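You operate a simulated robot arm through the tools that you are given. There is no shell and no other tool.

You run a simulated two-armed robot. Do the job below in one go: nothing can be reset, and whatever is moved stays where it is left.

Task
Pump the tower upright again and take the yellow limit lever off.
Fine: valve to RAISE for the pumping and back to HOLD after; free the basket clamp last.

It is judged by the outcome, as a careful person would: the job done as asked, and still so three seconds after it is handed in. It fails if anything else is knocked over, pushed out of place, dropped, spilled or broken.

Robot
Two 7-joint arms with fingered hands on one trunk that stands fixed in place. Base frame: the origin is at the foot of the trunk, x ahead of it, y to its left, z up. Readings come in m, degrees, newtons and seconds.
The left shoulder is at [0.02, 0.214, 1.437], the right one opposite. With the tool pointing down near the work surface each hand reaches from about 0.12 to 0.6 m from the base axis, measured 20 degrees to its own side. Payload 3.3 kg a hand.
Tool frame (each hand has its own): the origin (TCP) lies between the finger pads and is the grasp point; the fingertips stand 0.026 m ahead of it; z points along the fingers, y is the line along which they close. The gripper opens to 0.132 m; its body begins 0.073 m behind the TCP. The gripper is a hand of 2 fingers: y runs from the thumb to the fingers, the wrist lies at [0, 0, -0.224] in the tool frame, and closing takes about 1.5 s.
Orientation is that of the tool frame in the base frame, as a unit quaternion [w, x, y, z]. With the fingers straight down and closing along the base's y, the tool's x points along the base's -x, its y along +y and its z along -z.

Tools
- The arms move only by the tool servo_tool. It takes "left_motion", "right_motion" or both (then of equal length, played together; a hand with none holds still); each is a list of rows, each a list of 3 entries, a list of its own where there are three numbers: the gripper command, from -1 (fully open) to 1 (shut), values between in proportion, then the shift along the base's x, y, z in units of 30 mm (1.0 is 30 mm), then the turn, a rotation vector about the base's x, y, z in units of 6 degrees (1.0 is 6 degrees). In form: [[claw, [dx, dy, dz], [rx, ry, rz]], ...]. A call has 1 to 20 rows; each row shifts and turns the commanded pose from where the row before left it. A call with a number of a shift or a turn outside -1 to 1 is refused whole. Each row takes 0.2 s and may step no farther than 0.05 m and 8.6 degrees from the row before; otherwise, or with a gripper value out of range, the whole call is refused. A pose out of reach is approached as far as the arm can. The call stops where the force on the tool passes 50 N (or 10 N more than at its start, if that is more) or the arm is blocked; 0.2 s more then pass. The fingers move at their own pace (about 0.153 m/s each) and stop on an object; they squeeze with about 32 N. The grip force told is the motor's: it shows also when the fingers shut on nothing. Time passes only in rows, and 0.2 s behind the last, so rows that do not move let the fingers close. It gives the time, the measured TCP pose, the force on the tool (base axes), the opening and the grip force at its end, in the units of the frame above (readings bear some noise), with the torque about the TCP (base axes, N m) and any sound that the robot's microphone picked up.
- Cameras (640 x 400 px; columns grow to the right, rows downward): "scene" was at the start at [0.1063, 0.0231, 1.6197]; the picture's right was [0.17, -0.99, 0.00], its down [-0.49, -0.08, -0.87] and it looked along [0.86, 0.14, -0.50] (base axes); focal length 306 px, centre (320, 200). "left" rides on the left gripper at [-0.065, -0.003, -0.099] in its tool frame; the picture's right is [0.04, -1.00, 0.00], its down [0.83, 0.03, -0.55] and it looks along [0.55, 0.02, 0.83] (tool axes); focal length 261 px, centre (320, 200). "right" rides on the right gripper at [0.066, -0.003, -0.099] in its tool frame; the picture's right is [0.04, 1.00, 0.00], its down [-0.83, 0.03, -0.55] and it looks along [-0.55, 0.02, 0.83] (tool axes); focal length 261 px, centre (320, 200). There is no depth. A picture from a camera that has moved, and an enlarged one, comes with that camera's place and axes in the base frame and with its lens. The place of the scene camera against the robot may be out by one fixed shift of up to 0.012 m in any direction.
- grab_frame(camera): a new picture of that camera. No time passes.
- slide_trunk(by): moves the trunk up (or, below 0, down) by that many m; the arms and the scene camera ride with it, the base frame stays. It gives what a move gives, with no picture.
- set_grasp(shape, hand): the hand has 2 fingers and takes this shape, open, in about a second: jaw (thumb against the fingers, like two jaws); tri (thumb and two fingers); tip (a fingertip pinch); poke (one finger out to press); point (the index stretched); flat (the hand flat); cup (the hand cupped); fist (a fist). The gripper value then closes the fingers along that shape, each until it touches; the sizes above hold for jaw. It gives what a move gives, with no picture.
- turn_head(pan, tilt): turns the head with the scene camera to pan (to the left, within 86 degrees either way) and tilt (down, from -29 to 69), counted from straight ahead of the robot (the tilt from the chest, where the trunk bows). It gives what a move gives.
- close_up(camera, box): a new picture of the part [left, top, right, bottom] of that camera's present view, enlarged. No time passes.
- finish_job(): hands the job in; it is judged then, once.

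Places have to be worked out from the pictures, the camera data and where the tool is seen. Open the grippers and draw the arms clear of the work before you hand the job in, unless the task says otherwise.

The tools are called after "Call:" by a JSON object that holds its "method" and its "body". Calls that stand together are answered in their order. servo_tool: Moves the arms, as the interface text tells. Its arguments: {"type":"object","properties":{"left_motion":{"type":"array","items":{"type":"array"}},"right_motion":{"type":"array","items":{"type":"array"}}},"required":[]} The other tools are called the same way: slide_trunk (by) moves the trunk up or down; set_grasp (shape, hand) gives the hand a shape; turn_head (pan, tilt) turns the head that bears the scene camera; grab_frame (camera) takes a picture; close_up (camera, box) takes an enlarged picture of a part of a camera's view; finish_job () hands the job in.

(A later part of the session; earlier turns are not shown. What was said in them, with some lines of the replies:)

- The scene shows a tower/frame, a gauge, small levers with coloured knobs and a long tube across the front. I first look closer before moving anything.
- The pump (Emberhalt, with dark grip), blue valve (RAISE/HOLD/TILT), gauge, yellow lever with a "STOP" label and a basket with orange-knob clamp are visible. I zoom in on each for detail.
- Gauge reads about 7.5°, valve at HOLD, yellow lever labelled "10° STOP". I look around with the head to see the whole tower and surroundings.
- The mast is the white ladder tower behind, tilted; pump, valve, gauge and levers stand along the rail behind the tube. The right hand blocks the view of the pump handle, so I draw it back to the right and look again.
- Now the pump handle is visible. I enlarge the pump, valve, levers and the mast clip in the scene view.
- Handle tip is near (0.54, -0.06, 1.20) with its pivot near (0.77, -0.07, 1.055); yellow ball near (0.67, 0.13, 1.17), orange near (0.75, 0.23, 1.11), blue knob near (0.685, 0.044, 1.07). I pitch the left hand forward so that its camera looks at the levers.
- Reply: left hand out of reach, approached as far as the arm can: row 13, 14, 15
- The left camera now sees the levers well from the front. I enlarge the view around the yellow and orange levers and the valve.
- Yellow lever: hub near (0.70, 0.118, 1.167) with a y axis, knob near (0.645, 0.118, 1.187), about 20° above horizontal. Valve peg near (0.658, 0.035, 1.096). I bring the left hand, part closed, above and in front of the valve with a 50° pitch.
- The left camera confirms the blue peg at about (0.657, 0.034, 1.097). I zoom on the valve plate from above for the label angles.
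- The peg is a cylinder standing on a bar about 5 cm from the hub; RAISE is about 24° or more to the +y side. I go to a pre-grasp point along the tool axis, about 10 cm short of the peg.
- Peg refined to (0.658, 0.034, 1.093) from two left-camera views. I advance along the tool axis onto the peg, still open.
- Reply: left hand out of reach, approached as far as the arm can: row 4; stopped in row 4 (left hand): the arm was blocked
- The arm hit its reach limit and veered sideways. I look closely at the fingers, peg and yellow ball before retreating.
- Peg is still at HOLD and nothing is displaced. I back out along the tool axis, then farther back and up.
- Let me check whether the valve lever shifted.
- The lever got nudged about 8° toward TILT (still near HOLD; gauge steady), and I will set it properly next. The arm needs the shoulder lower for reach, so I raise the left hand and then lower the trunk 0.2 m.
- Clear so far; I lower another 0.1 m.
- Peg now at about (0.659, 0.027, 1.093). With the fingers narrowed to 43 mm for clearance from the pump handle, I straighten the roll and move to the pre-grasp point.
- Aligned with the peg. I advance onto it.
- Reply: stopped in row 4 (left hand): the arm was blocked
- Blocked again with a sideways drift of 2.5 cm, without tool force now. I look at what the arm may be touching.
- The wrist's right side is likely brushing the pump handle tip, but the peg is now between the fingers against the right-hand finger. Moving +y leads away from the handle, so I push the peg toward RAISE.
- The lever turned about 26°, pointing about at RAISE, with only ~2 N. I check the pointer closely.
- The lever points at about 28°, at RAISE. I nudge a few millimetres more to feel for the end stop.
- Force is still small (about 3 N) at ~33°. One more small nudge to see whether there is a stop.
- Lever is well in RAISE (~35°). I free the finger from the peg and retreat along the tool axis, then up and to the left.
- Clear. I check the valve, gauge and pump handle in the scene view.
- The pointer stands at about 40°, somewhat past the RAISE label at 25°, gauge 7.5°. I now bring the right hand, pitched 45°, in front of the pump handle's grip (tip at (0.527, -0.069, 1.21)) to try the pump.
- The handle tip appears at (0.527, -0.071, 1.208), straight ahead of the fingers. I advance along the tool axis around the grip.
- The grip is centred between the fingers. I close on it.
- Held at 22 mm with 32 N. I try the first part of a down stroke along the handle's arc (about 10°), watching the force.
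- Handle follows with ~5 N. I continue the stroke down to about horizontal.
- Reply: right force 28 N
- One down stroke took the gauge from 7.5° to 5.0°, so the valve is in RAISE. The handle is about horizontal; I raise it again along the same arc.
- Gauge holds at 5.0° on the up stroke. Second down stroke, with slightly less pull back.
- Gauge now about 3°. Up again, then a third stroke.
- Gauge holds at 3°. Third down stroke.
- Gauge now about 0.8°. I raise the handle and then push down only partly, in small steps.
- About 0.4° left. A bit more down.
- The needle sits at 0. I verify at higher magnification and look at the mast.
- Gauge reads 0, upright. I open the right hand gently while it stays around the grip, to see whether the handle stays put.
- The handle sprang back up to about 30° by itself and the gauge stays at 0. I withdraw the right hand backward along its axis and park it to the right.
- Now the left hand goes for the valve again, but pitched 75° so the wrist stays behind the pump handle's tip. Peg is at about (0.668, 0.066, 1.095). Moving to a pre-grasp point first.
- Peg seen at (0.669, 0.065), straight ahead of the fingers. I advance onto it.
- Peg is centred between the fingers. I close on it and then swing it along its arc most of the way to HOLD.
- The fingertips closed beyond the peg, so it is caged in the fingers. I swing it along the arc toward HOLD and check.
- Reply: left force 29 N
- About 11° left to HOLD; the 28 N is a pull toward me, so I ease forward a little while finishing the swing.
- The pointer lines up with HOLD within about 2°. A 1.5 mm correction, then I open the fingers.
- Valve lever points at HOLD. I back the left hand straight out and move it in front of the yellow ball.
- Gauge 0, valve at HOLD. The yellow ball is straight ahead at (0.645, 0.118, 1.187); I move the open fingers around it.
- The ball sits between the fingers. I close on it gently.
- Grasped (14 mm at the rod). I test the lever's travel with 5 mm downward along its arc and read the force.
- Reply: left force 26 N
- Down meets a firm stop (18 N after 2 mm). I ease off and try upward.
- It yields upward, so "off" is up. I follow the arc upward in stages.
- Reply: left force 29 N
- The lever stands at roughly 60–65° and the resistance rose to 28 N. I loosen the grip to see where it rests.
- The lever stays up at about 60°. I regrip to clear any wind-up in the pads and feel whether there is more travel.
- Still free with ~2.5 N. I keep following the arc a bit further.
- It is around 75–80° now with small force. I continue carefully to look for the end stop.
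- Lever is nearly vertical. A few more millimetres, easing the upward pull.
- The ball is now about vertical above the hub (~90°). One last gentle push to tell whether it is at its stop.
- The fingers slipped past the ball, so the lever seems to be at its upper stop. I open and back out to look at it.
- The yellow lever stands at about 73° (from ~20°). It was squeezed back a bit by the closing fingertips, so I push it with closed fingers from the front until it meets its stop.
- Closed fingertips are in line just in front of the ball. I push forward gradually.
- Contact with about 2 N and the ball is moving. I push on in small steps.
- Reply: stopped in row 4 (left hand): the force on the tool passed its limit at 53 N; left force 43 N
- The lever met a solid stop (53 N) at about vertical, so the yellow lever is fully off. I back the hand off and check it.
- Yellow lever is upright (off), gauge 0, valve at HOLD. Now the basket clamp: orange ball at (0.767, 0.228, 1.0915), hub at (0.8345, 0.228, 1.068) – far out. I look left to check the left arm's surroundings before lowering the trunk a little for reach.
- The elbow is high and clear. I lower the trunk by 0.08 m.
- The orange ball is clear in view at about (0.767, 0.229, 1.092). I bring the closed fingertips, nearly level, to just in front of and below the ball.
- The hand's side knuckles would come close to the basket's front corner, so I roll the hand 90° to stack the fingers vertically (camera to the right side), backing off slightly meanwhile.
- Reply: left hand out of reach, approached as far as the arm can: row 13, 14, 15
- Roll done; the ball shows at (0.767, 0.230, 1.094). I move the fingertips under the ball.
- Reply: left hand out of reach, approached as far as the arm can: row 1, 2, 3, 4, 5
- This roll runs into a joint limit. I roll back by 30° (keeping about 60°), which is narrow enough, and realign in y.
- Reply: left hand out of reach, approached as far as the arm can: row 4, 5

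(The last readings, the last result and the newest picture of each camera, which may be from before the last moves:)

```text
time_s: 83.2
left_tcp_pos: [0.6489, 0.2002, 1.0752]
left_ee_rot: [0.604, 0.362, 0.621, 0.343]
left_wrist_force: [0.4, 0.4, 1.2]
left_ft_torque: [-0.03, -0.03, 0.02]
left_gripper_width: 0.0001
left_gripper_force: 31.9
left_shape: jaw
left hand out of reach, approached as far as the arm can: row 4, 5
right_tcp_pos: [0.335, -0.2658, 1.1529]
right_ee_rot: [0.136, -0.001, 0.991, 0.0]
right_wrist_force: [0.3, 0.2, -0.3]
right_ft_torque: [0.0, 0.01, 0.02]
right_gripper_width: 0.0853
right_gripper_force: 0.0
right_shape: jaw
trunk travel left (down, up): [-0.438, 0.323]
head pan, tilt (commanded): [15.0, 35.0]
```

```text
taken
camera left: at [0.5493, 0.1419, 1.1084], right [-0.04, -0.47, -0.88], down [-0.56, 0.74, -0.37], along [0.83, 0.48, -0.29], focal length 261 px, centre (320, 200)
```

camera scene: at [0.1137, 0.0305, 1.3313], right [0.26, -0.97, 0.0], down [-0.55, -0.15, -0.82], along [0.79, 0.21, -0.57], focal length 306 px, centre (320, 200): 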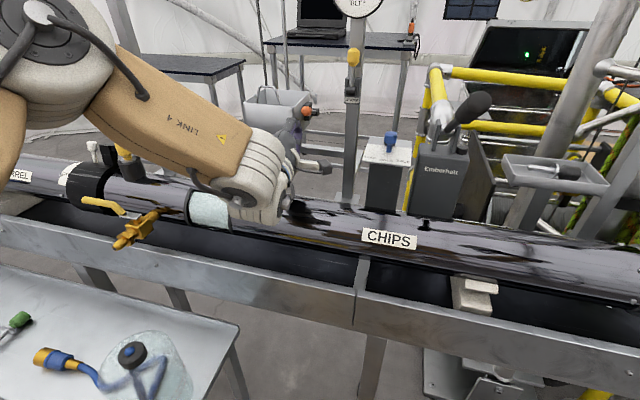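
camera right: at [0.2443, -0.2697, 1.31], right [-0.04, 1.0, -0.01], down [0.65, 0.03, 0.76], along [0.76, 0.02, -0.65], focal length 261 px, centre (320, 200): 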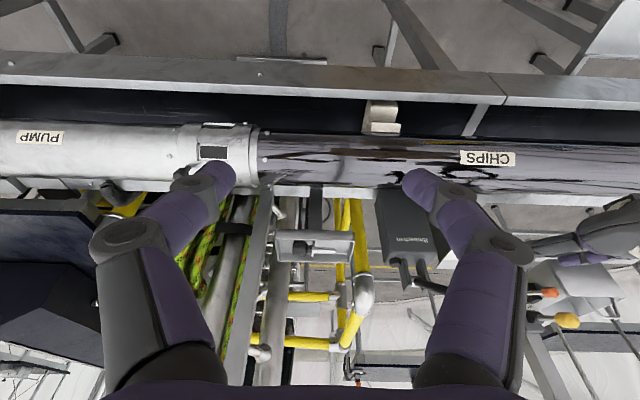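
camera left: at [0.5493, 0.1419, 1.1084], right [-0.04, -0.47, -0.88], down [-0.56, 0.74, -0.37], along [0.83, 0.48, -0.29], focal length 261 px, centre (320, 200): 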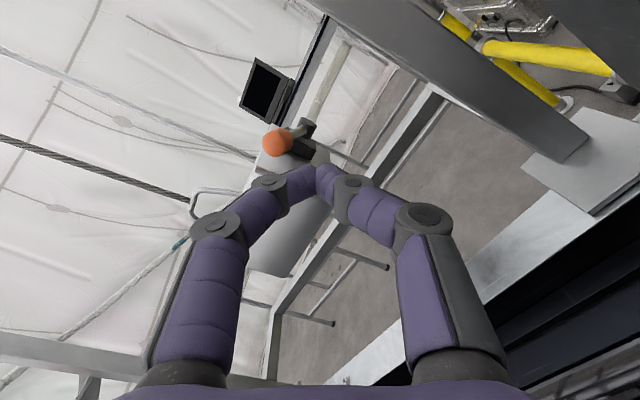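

Still awkward for the wrist. I return to the level, unrolled hand, but shifted to y = 0.221 so the knuckles clear the basket corner.

Call:
{"method": "servo_tool", "body": {"left_motion": [[1, [0, 0.07, 0], [-0.995, 0.052, 0.07]], [1, [0, 0.07, 0], [-0.995, 0.052, 0.07]], [1, [0.1, 0.07, 0], [-0.995, 0.052, 0.07]], [1, [0.1, 0.07, 0], [-0.995, 0.052, 0.07]], [1, [0.1, 0.07, -0.08], [-0.995, 0.052, 0.07]], [1, [0.1, 0.07, -0.08], [-0.995, 0.052, 0.07]], [1, [0.1, 0.07, -0.08], [-0.995, 0.052, 0.07]], [1, [0.1, 0.07, -0.08], [-0.995, 0.052, 0.07]], [1, [0.1, 0.07, -0.08], [-0.995, 0.052, 0.07]], [1, [0.1, 0.07, -0.08], [-0.995, 0.052, 0.07]]]}}

Call:
{"method": "grab_frame", "body": {"camera": "left"}}

```text
time_s: 85.3
left_tcp_pos: [0.6737, 0.2199, 1.0597]
left_ee_rot: [0.678, 0.001, 0.735, -0.001]
left_wrist_force: [-0.1, 0.2, -0.1]
left_ft_torque: [0.0, -0.03, 0.03]
left_gripper_width: 0.0
left_gripper_force: 32.2
left_shape: jaw
right_tcp_pos: [0.3344, -0.265, 1.1528]
right_ee_rot: [0.137, 0.0, 0.991, 0.0]
right_wrist_force: [-0.3, -0.9, -0.9]
right_ft_torque: [0.01, -0.02, -0.04]
right_gripper_width: 0.0856
right_gripper_force: 0.1
right_shape: jaw
trunk travel left (down, up): [-0.438, 0.323]
head pan, tilt (commanded): [15.0, 35.0]
```

```text
taken
camera left: at [0.5782, 0.2165, 1.1319], right [-0.01, -1.0, -0.04], down [-0.62, 0.04, -0.79], along [0.79, 0.02, -0.62], focal length 261 px, centre (320, 200)
```

left: 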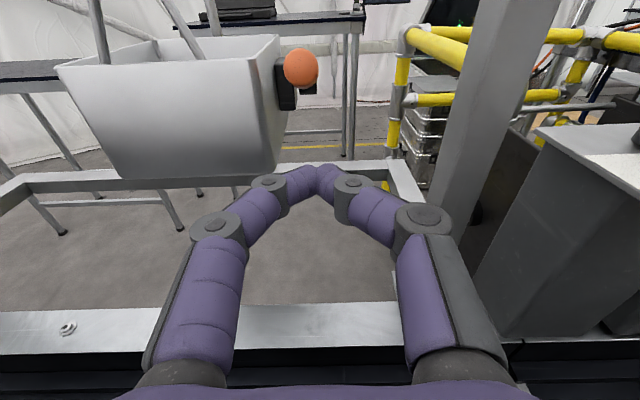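

Level again and aligned. I slide the fingertips forward under the ball.

Call:
{"method": "servo_tool", "body": {"left_motion": [[1, [0.8, 0.01, 0], [0, 0, 0]], [1, [0.8, 0.01, 0], [0, 0, 0]], [1, [0.75, 0.01, 0], [0, 0, 0]]]}}

Call:
{"method": "grab_frame", "body": {"camera": "left"}}

Call:
{"method": "close_up", "body": {"camera": "scene", "box": [220, 60, 360, 170]}}

```text
time_s: 86.2
left_tcp_pos: [0.7423, 0.221, 1.0582]
left_ee_rot: [0.678, 0.002, 0.735, 0.0]
left_wrist_force: [0.2, -0.6, 0.4]
left_ft_torque: [-0.02, -0.02, 0.01]
left_gripper_width: 0.0
left_gripper_force: 32.2
left_shape: jaw
right_tcp_pos: [0.3347, -0.2654, 1.152]
right_ee_rot: [0.136, -0.001, 0.991, 0.0]
right_wrist_force: [0.0, 0.2, -0.4]
right_ft_torque: [0.0, 0.0, -0.04]
right_gripper_width: 0.0854
right_gripper_force: 0.1
right_shape: jaw
trunk travel left (down, up): [-0.438, 0.323]
head pan, tilt (commanded): [15.0, 35.0]
```

```text
taken
camera left: at [0.6476, 0.2178, 1.1315], right [-0.01, -1.0, -0.04], down [-0.62, 0.04, -0.79], along [0.79, 0.02, -0.62], focal length 261 px, centre (320, 200)
```

left: 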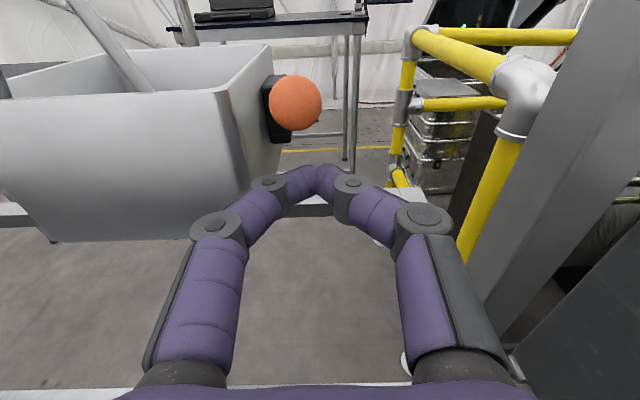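

```text
3.64 times, centred on (290, 115) of scene
camera zoom: at [0.1143, 0.0308, 1.3312], right [0.26, -0.97, 0.0], down [-0.55, -0.15, -0.82], along [0.79, 0.21, -0.57], focal length 1112 px, centre (429, 509)
```

zoom: 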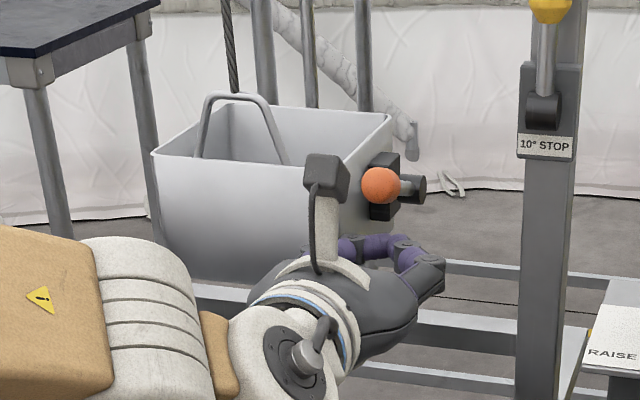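

Fingertips are under the ball. I lift along the lever's arc toward about 50°, watching the force.

Call:
{"method": "servo_tool", "body": {"left_motion": [[1, [0, 0, 0.4], [0, 0, 0]], [1, [0.1, 0, 0.17], [0, 0, 0]], [1, [0.1, 0, 0.17], [0, 0, 0]], [1, [0.12, 0, 0.17], [0, 0, 0]], [1, [0.12, 0, 0.17], [0, 0, 0]]]}}

Call:
{"method": "grab_frame", "body": {"camera": "left"}}

Call:
{"method": "close_up", "body": {"camera": "scene", "box": [220, 60, 360, 170]}}

```text
time_s: 87.3
left_tcp_pos: [0.7564, 0.2221, 1.0919]
left_ee_rot: [0.678, 0.002, 0.735, 0.0]
left_wrist_force: [-2.1, 0.1, -2.0]
left_ft_torque: [-0.02, 0.04, 0.0]
left_gripper_width: 0.0001
left_gripper_force: 31.8
left_shape: jaw
right_tcp_pos: [0.3356, -0.2656, 1.1538]
right_ee_rot: [0.136, -0.001, 0.991, 0.0]
right_wrist_force: [-0.8, 0.8, 0.1]
right_ft_torque: [0.02, 0.02, -0.01]
right_gripper_width: 0.0858
right_gripper_force: 0.1
right_shape: jaw
trunk travel left (down, up): [-0.438, 0.323]
head pan, tilt (commanded): [15.0, 35.0]
```

```text
taken
camera left: at [0.6613, 0.2181, 1.1646], right [-0.01, -1.0, -0.04], down [-0.62, 0.04, -0.79], along [0.79, 0.02, -0.62], focal length 261 px, centre (320, 200)
```

left: 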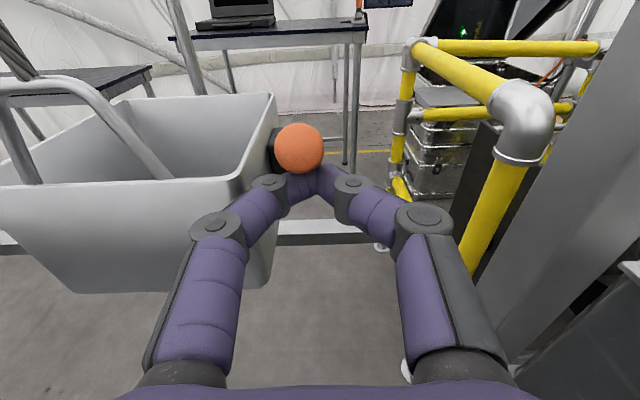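

```text
3.64 times, centred on (290, 115) of scene
camera zoom: at [0.1138, 0.0309, 1.3313], right [0.26, -0.97, 0.0], down [-0.55, -0.15, -0.82], along [0.79, 0.21, -0.57], focal length 1112 px, centre (429, 509)
```

zoom: 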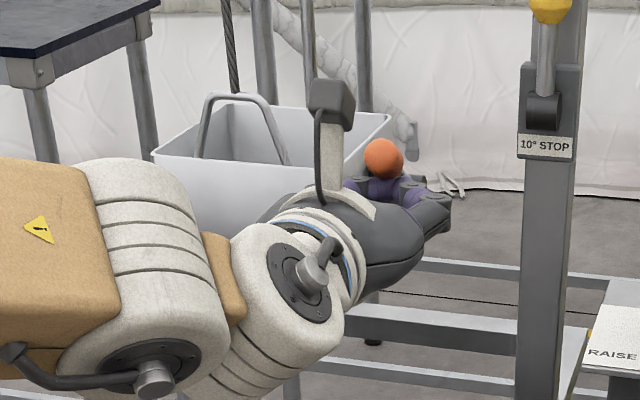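

The lever rises with only ~2 N (now ~33°). I continue the lift to about 60°, edging slightly away from the basket.

Call:
{"method": "servo_tool", "body": {"left_motion": [[1, [0.1, -0.05, 0.17], [0, 0, 0]], [1, [0.15, -0.05, 0.2], [0, 0, 0]], [1, [0.2, 0, 0.2], [0, 0, 0]], [1, [0.17, 0, 0.14], [0, 0, 0]], [1, [0.17, 0, 0.12], [0, 0, 0]]]}}

Call:
{"method": "grab_frame", "body": {"camera": "left"}}

Call:
{"method": "close_up", "body": {"camera": "scene", "box": [220, 60, 360, 170]}}

```text
time_s: 88.5
left_tcp_pos: [0.7803, 0.2186, 1.1177]
left_ee_rot: [0.678, 0.001, 0.735, 0.001]
left_wrist_force: [-1.4, -1.2, -1.3]
left_ft_torque: [0.0, 0.02, -0.03]
left_gripper_width: 0.0
left_gripper_force: 32.5
left_shape: jaw
right_tcp_pos: [0.3343, -0.2651, 1.1527]
right_ee_rot: [0.137, 0.0, 0.991, -0.001]
right_wrist_force: [-0.1, -0.7, 0.3]
right_ft_torque: [-0.01, -0.01, -0.05]
right_gripper_width: 0.0851
right_gripper_force: 0.1
right_shape: jaw
trunk travel left (down, up): [-0.438, 0.323]
head pan, tilt (commanded): [15.0, 35.0]
```

```text
taken
camera left: at [0.6857, 0.2153, 1.1896], right [-0.01, -1.0, -0.04], down [-0.62, 0.04, -0.79], along [0.79, 0.02, -0.62], focal length 261 px, centre (320, 200)
```

left: 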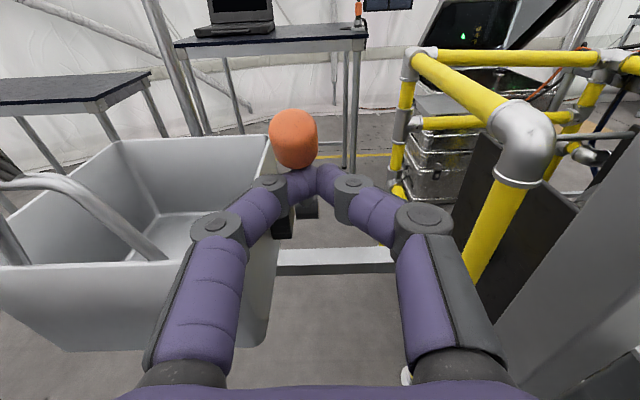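

```text
3.64 times, centred on (290, 115) of scene
camera zoom: at [0.1137, 0.0307, 1.3313], right [0.26, -0.97, 0.0], down [-0.55, -0.15, -0.82], along [0.79, 0.21, -0.57], focal length 1112 px, centre (429, 509)
```

zoom: 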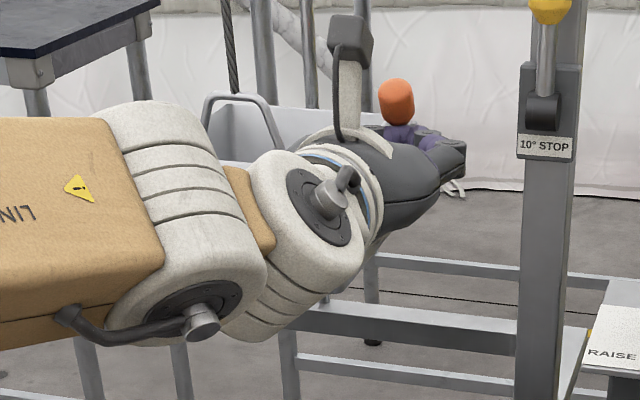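

The clamp lever is at about 67° with almost no resistance. I push on forward in small steps to its stop.

Call:
{"method": "servo_tool", "body": {"left_motion": [[1, [0.15, 0, 0.04], [0, 0, 0]], [1, [0.15, 0, 0.04], [0, 0, 0]], [1, [0.15, 0, 0.03], [0, 0, 0]], [1, [0.1, 0, 0], [0, 0, 0]]]}}

Call:
{"method": "grab_frame", "body": {"camera": "left"}}

Call:
{"method": "close_up", "body": {"camera": "scene", "box": [220, 60, 360, 170]}}

```text
time_s: 89.5
left_tcp_pos: [0.7947, 0.2174, 1.1215]
left_ee_rot: [0.679, 0.001, 0.734, 0.001]
left_wrist_force: [-3.7, -2.0, 1.2]
left_ft_torque: [0.0, -0.04, -0.01]
left_gripper_width: 0.0001
left_gripper_force: 32.5
left_shape: jaw
right_tcp_pos: [0.3325, -0.2665, 1.1515]
right_ee_rot: [0.136, 0.0, 0.991, 0.0]
right_wrist_force: [-0.4, -0.1, -0.1]
right_ft_torque: [0.02, -0.01, -0.05]
right_gripper_width: 0.0859
right_gripper_force: 0.1
right_shape: jaw
trunk travel left (down, up): [-0.438, 0.323]
head pan, tilt (commanded): [15.0, 35.0]
```

```text
taken
camera left: at [0.7007, 0.2141, 1.1931], right [-0.01, -1.0, -0.04], down [-0.62, 0.04, -0.79], along [0.79, 0.02, -0.62], focal length 261 px, centre (320, 200)
```

left: 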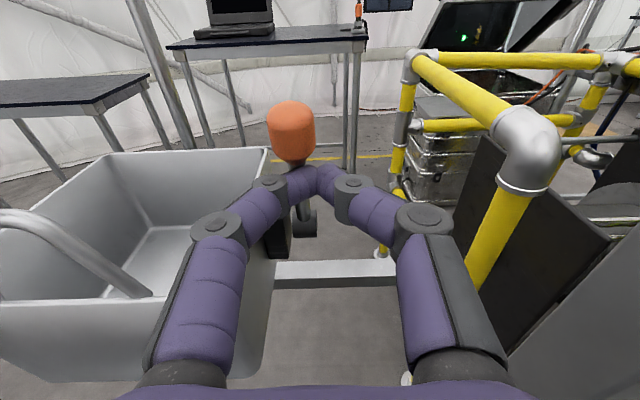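

```text
3.64 times, centred on (290, 115) of scene
camera zoom: at [0.1132, 0.0304, 1.3314], right [0.26, -0.97, 0.0], down [-0.55, -0.15, -0.82], along [0.79, 0.21, -0.57], focal length 1112 px, centre (429, 509)
```

zoom: 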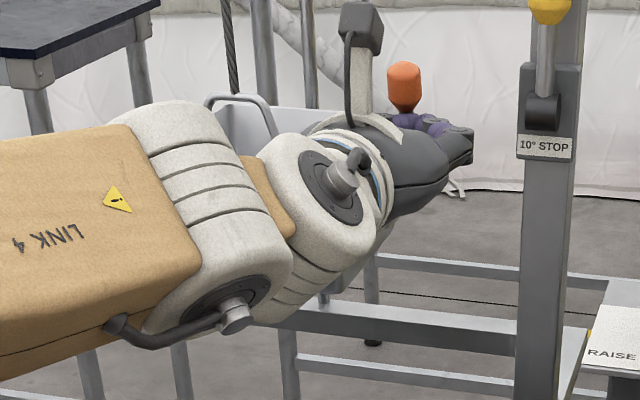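

Lever is now about 85°, force ~4 N. A little further until it stops.

Call:
{"method": "servo_tool", "body": {"left_motion": [[1, [0.1, 0, 0], [0, 0, 0]], [1, [0.1, 0, 0], [0, 0, 0]], [1, [0.1, 0, 0], [0, 0, 0]], [1, [0, 0, 0], [0, 0, 0]]]}}

Call:
{"method": "grab_frame", "body": {"camera": "left"}}

```text
time_s: 90.5
left_tcp_pos: [0.8047, 0.2183, 1.121]
left_ee_rot: [0.679, 0.002, 0.734, 0.0]
left_wrist_force: [-2.2, -1.8, 1.2]
left_ft_torque: [0.0, -0.01, -0.01]
left_gripper_width: 0.0
left_gripper_force: 31.4
left_shape: jaw
right_tcp_pos: [0.335, -0.2664, 1.1541]
right_ee_rot: [0.137, 0.001, 0.991, 0.0]
right_wrist_force: [0.0, 0.3, -0.4]
right_ft_torque: [-0.01, 0.03, 0.0]
right_gripper_width: 0.0856
right_gripper_force: 0.2
right_shape: jaw
trunk travel left (down, up): [-0.438, 0.323]
head pan, tilt (commanded): [15.0, 35.0]
```

```text
taken
camera left: at [0.7098, 0.2144, 1.1928], right [-0.01, -1.0, -0.04], down [-0.62, 0.04, -0.79], along [0.79, 0.02, -0.62], focal length 261 px, centre (320, 200)
```

left: 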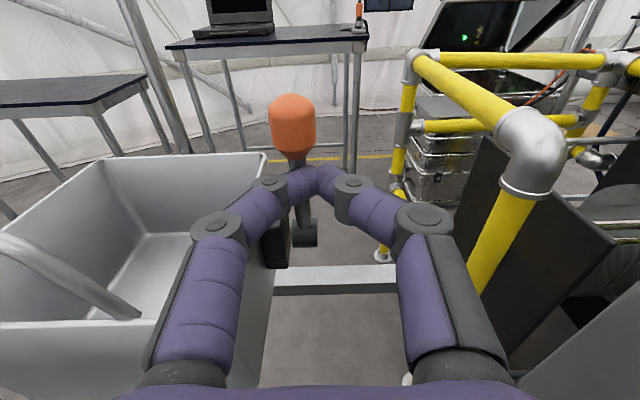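

It is just past vertical with little force. One more small step to feel the stop.

Call:
{"method": "servo_tool", "body": {"left_motion": [[1, [0.1, 0, 0], [0, 0, 0]], [1, [0.1, 0, 0], [0, 0, 0]], [1, [0, 0, 0], [0, 0, 0]]]}}

Call:
{"method": "grab_frame", "body": {"camera": "left"}}

```text
time_s: 91.3
left_tcp_pos: [0.8085, 0.2162, 1.1223]
left_ee_rot: [0.679, 0.002, 0.734, 0.0]
left_wrist_force: [-9.7, -5.7, -0.1]
left_ft_torque: [0.01, -0.02, -0.08]
left_gripper_width: 0.0001
left_gripper_force: 32.4
left_shape: jaw
right_tcp_pos: [0.3344, -0.266, 1.1533]
right_ee_rot: [0.136, 0.0, 0.991, -0.001]
right_wrist_force: [-0.8, -0.8, 0.1]
right_ft_torque: [0.0, -0.02, 0.02]
right_gripper_width: 0.0854
right_gripper_force: 0.1
right_shape: jaw
trunk travel left (down, up): [-0.438, 0.323]
head pan, tilt (commanded): [15.0, 35.0]
```

```text
taken
camera left: at [0.7136, 0.213, 1.1936], right [-0.01, -1.0, -0.04], down [-0.62, 0.04, -0.79], along [0.79, 0.02, -0.62], focal length 261 px, centre (320, 200)
```

left: 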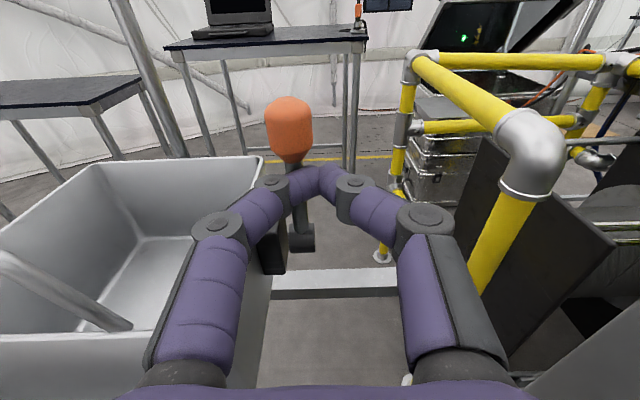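

Force rose to ~11 N and the lever no longer moves: it is at its stop. I back the hand straight out.

Call:
{"method": "servo_tool", "body": {"left_motion": [[1, [-0.3, 0, 0], [0, 0, 0]], [1, [-0.8, 0, 0.05], [0, 0, 0]], [1, [-0.9, 0, 0.1], [0, 0, 0]], [1, [-0.9, 0, 0.1], [0, 0, 0]], [1, [-0.9, 0, 0.1], [0, 0, 0]], [1, [-0.9, 0, 0.2], [0, 0, 0]], [1, [-0.9, 0, 0.3], [0, 0, 0]]]}}

Call:
{"method": "grab_frame", "body": {"camera": "left"}}

Call:
{"method": "grab_frame", "body": {"camera": "scene"}}

Call:
{"method": "close_up", "body": {"camera": "scene", "box": [220, 0, 420, 170]}}

```text
time_s: 93.0
left_tcp_pos: [0.6498, 0.2187, 1.1463]
left_ee_rot: [0.679, 0.001, 0.734, 0.0]
left_wrist_force: [-0.2, -0.6, 0.2]
left_ft_torque: [-0.01, -0.02, -0.01]
left_gripper_width: 0.0
left_gripper_force: 32.0
left_shape: jaw
left hand out of reach, approached as far as the arm can: row 1, 2
right_tcp_pos: [0.3326, -0.2651, 1.1525]
right_ee_rot: [0.137, 0.0, 0.991, 0.0]
right_wrist_force: [0.0, 0.2, -1.1]
right_ft_torque: [0.03, 0.01, -0.01]
right_gripper_width: 0.0857
right_gripper_force: 0.2
right_shape: jaw
trunk travel left (down, up): [-0.438, 0.323]
head pan, tilt (commanded): [15.0, 35.0]
```

```text
taken
camera left: at [0.554, 0.2148, 1.2181], right [0.0, -1.0, -0.04], down [-0.62, 0.04, -0.79], along [0.79, 0.02, -0.62], focal length 261 px, centre (320, 200)
```

left: 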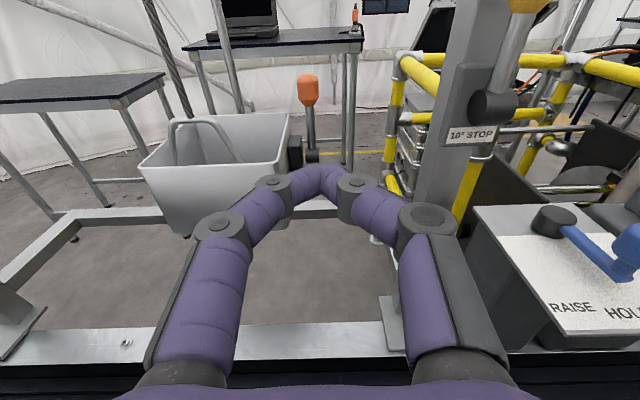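

```text
taken
camera scene: at [0.1132, 0.0311, 1.3313], right [0.26, -0.97, 0.0], down [-0.55, -0.15, -0.82], along [0.79, 0.21, -0.57], focal length 306 px, centre (320, 200)
```

scene: 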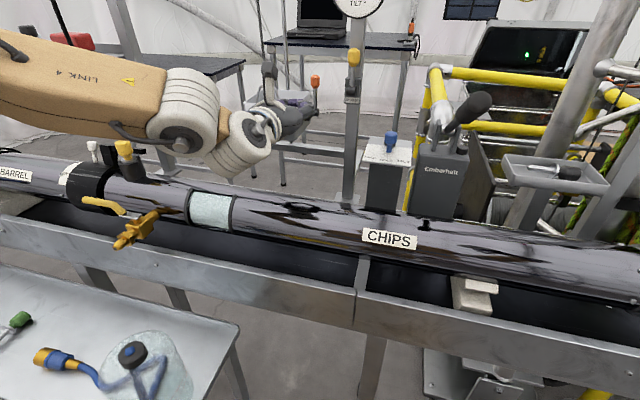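

```text
2.35 times, centred on (320, 85) of scene
camera zoom: at [0.1132, 0.0311, 1.3313], right [0.26, -0.97, 0.0], down [-0.55, -0.15, -0.82], along [0.79, 0.21, -0.57], focal length 720 px, centre (320, 471)
```

zoom: 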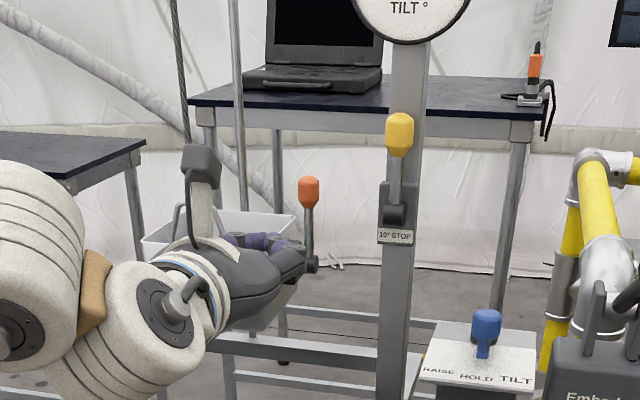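

Both levers are up. I check the valve pointer and gauge closely.

Call:
{"method": "close_up", "body": {"camera": "scene", "box": [350, 120, 430, 180]}}

Call:
{"method": "turn_head", "body": {"pan": 5, "tilt": 20}}

Call:
{"method": "grab_frame", "body": {"camera": "scene"}}

Call:
{"method": "close_up", "body": {"camera": "scene", "box": [230, 60, 330, 140]}}

```text
6.67 times, centred on (390, 150) of scene
camera zoom: at [0.1132, 0.0311, 1.3313], right [0.26, -0.97, 0.0], down [-0.55, -0.15, -0.82], along [0.79, 0.21, -0.57], focal length 2039 px, centre (-147, 533)
```

zoom: 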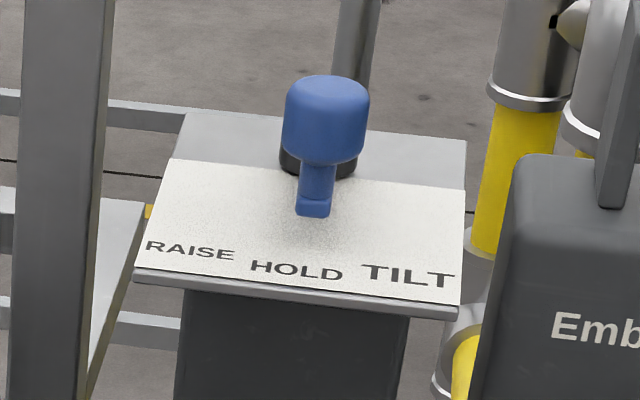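

```text
time_s: 93.7
left_tcp_pos: [0.6509, 0.2179, 1.1449]
left_ee_rot: [0.678, 0.002, 0.735, 0.0]
left_wrist_force: [-0.6, 1.1, -0.5]
left_ft_torque: [-0.02, -0.02, 0.04]
left_gripper_width: 0.0001
left_gripper_force: 32.2
left_shape: jaw
right_tcp_pos: [0.3357, -0.2658, 1.1527]
right_ee_rot: [0.136, -0.001, 0.991, 0.0]
right_wrist_force: [0.6, -0.9, -0.2]
right_ft_torque: [-0.02, -0.03, 0.02]
right_gripper_width: 0.0854
right_gripper_force: 0.1
right_shape: jaw
trunk travel left (down, up): [-0.438, 0.323]
head pan, tilt (commanded): [5.0, 20.0]
```

```text
taken
camera scene: at [0.1214, 0.0163, 1.3551], right [0.09, -1.0, 0.0], down [-0.34, -0.03, -0.94], along [0.94, 0.08, -0.34], focal length 306 px, centre (320, 200)
```

scene: 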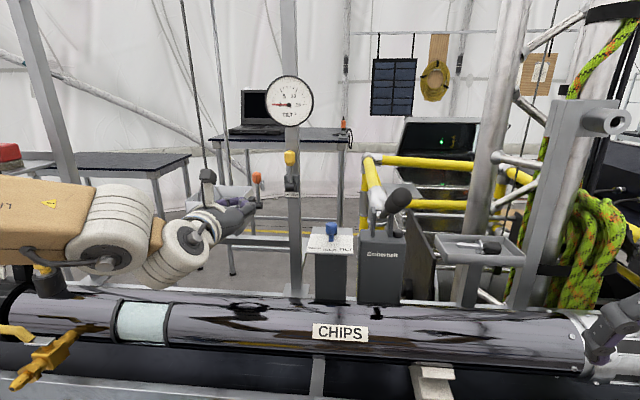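

```text
5.00 times, centred on (280, 100) of scene
camera zoom: at [0.1214, 0.0163, 1.3551], right [0.09, -1.0, 0.0], down [-0.34, -0.03, -0.94], along [0.94, 0.08, -0.34], focal length 1529 px, centre (520, 700)
```

zoom: 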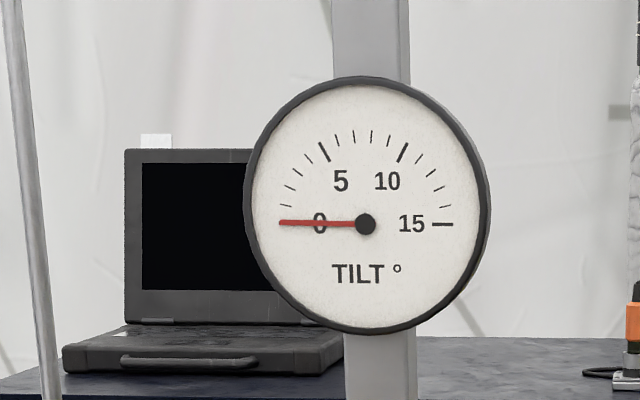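

Gauge 0, valve pointer at HOLD (within ~1.5°), yellow and orange levers up at their stops, basket undisturbed. I withdraw the left hand up and back, turning it downward.

Call:
{"method": "servo_tool", "body": {"left_motion": [[1, [-0.8, 0, 0.3], [0, 0, 0]], [1, [-0.7, 0.1, 0.4], [0, 0.9, 0]], [1, [-0.7, 0.1, 0.4], [0, 0.95, 0]], [1, [-0.7, 0.1, 0.4], [0, 0.95, 0]], [1, [-0.7, 0.1, 0.4], [0, 0.95, 0]], [1, [-0.7, 0.1, 0.4], [0, 0.95, 0]], [1, [-0.7, 0.1, 0.4], [0, 0.95, 0]], [0.5, [-0.7, 0.1, 0.4], [0, 0.95, 0]], [0, [-0.5, 0.1, 0.4], [0, 0.95, 0]], [0, [-0.3, 0.1, 0.4], [0, 0.95, 0]]]}}

Call:
{"method": "grab_frame", "body": {"camera": "scene"}}

```text
time_s: 95.9
left_tcp_pos: [0.4521, 0.2437, 1.2632]
left_ee_rot: [0.296, 0.002, 0.955, 0.0]
left_wrist_force: [0.0, -1.0, -0.4]
left_ft_torque: [0.01, -0.02, -0.02]
left_gripper_width: 0.0654
left_gripper_force: 0.1
left_shape: jaw
right_tcp_pos: [0.3335, -0.2649, 1.1532]
right_ee_rot: [0.136, 0.0, 0.991, 0.0]
right_wrist_force: [0.8, -0.8, -0.3]
right_ft_torque: [0.01, 0.0, 0.03]
right_gripper_width: 0.0852
right_gripper_force: 0.2
right_shape: jaw
trunk travel left (down, up): [-0.438, 0.323]
head pan, tilt (commanded): [5.0, 20.0]
```

```text
taken
camera scene: at [0.1214, 0.0156, 1.3552], right [0.09, -1.0, 0.0], down [-0.34, -0.03, -0.94], along [0.94, 0.08, -0.34], focal length 306 px, centre (320, 200)
```

scene: 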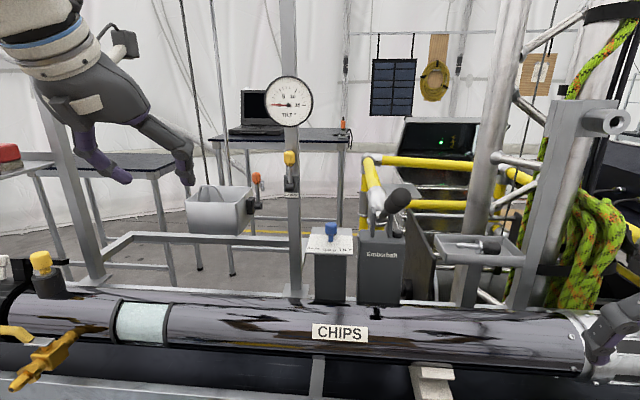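

The hand is clear. I open both grippers fully, raise the trunk back up and take a last look.

Call:
{"method": "servo_tool", "body": {"left_motion": [[-0.5, [-0.5, 0, 0.5], [0, 0.5, 0]], [-1, [-0.5, 0, 0.5], [0, 0.5, 0]], [-1, [-0.5, 0, 0.5], [0, 0.5, 0]], [-1, [0, 0, 0], [0, 0, 0]]], "right_motion": [[-0.6, [-0.4, 0, 0.5], [0, 0, 0]], [-1, [-0.4, 0, 0.5], [0, 0, 0]], [-1, [-0.4, 0, 0.5], [0, 0, 0]], [-1, [0, 0, 0], [0, 0, 0]]]}}

Call:
{"method": "slide_trunk", "body": {"by": 0.2}}

Call:
{"method": "turn_head", "body": {"pan": 5, "tilt": 32}}

Call:
{"method": "grab_frame", "body": {"camera": "scene"}}

Call:
{"method": "close_up", "body": {"camera": "scene", "box": [200, 80, 440, 260]}}

```text
time_s: 96.9
left_tcp_pos: [0.4083, 0.2454, 1.3082]
left_ee_rot: [0.22, 0.003, 0.975, -0.002]
left_wrist_force: [0.5, -0.7, 0.2]
left_ft_torque: [-0.02, 0.02, 0.0]
left_gripper_width: 0.132
left_gripper_force: 0.2
left_shape: jaw
right_tcp_pos: [0.3024, -0.26, 1.191]
right_ee_rot: [0.136, 0.0, 0.991, 0.001]
right_wrist_force: [-0.2, 0.4, -0.2]
right_ft_torque: [-0.02, 0.01, -0.02]
right_gripper_width: 0.1319
right_gripper_force: 0.1
right_shape: jaw
right hand out of reach, approached as far as the arm can: row 3
trunk travel left (down, up): [-0.438, 0.323]
head pan, tilt (commanded): [5.0, 20.0]
```

```text
time_s: 99.1
left_tcp_pos: [0.4076, 0.2446, 1.5078]
left_ee_rot: [0.22, 0.001, 0.976, 0.001]
left_wrist_force: [-0.7, 0.2, 0.5]
left_ft_torque: [0.0, 0.03, 0.0]
left_gripper_width: 0.1317
left_gripper_force: 0.1
left_shape: jaw
right_tcp_pos: [0.3029, -0.261, 1.3899]
right_ee_rot: [0.137, 0.001, 0.991, 0.0]
right_wrist_force: [0.7, 0.6, -0.6]
right_ft_torque: [-0.02, -0.03, -0.01]
right_gripper_width: 0.1317
right_gripper_force: 0.0
right_shape: jaw
trunk travel left (down, up): [-0.638, 0.123]
head pan, tilt (commanded): [5.0, 20.0]
```

```text
time_s: 99.8
left_tcp_pos: [0.4084, 0.2442, 1.507]
left_ee_rot: [0.221, 0.002, 0.975, 0.0]
left_wrist_force: [-0.4, 0.2, -0.2]
left_ft_torque: [0.02, 0.03, -0.01]
left_gripper_width: 0.1319
left_gripper_force: 0.0
left_shape: jaw
right_tcp_pos: [0.3038, -0.2608, 1.3907]
right_ee_rot: [0.136, 0.001, 0.991, 0.0]
right_wrist_force: [-0.6, -0.6, -0.6]
right_ft_torque: [-0.03, -0.02, 0.01]
right_gripper_width: 0.1318
right_gripper_force: 0.0
right_shape: jaw
trunk travel left (down, up): [-0.638, 0.123]
head pan, tilt (commanded): [5.0, 32.0]
```

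```text
taken
camera scene: at [0.1069, 0.0159, 1.5364], right [0.09, -1.0, 0.0], down [-0.53, -0.05, -0.85], along [0.85, 0.07, -0.53], focal length 306 px, centre (320, 200)
```

scene: 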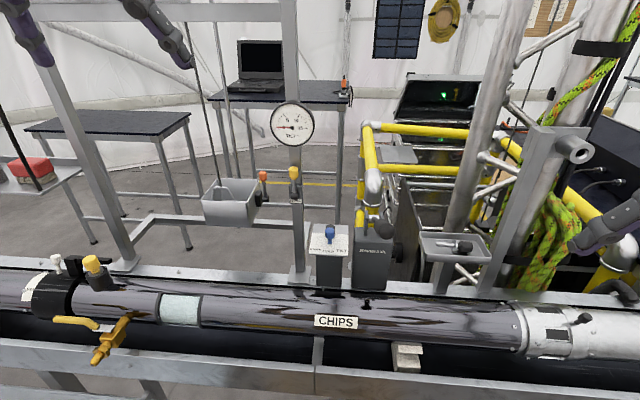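

```text
2.22 times, centred on (320, 170) of scene
camera zoom: at [0.1069, 0.0159, 1.5364], right [0.09, -1.0, 0.0], down [-0.53, -0.05, -0.85], along [0.85, 0.07, -0.53], focal length 680 px, centre (320, 267)
```

zoom: 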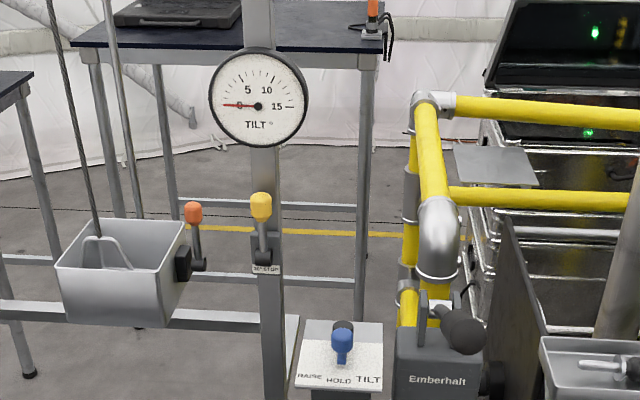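

Everything looks in order. One final magnified check of the valve and levers.

Call:
{"method": "close_up", "body": {"camera": "scene", "box": [295, 205, 375, 265]}}

Call:
{"method": "close_up", "body": {"camera": "scene", "box": [195, 155, 315, 245]}}

```text
6.67 times, centred on (335, 235) of scene
camera zoom: at [0.1069, 0.0159, 1.5364], right [0.09, -1.0, 0.0], down [-0.53, -0.05, -0.85], along [0.85, 0.07, -0.53], focal length 2039 px, centre (220, -33)
```

zoom: 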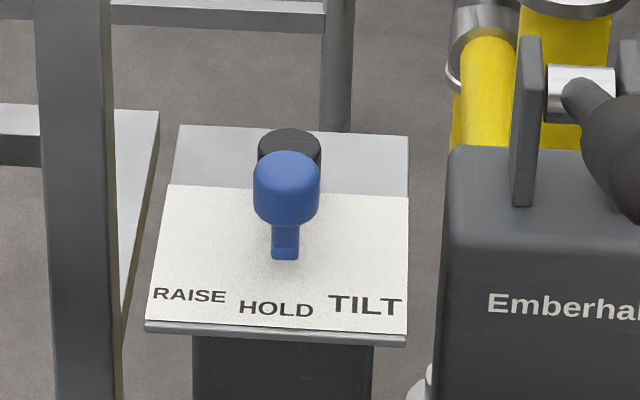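

```text
4.44 times, centred on (255, 200) of scene
camera zoom: at [0.1069, 0.0159, 1.5364], right [0.09, -1.0, 0.0], down [-0.53, -0.05, -0.85], along [0.85, 0.07, -0.53], focal length 1359 px, centre (609, 200)
```

zoom: 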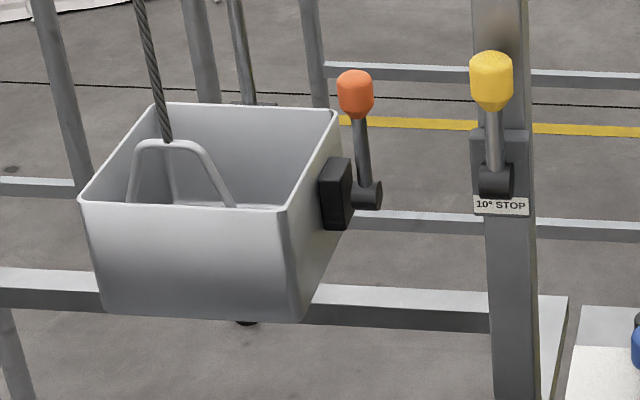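

The gauge reads 0°, the valve points at HOLD, and the yellow limit lever and the basket clamp lever are both up at their stops. Both hands are open and clear, so I hand the job in.

Call:
{"method": "finish_job", "body": {}}

```text
The job is handed in.
```

I pumped the tower upright, and the tilt gauge went from about 7.5° to 0° and stayed there. The job is handed in.

- **Valve:** it was in RAISE for the pumping and went back to HOLD afterwards, with the pointer within about 1.5° of the HOLD mark. I overshot RAISE by about 15° past its label, but the pump worked there. My first approach also nudged the lever about 8° toward TILT before I set it; the gauge did not change.
- **Pump:** it took three full strokes and one partial one. The handle sprang back to its raised position when I let go.
- **Yellow limit lever:** I moved it up to its upper stop, roughly vertical. Down was blocked and nothing marks which way is off, so I took up as "off".
- **Basket clamp:** I freed it last by raising the orange lever to its stop. Nothing marks its free position either. The basket did not move.

I saw nothing else knocked over or moved. At the end both grippers were open, both arms were clear, and the trunk was raised most of the way back up.
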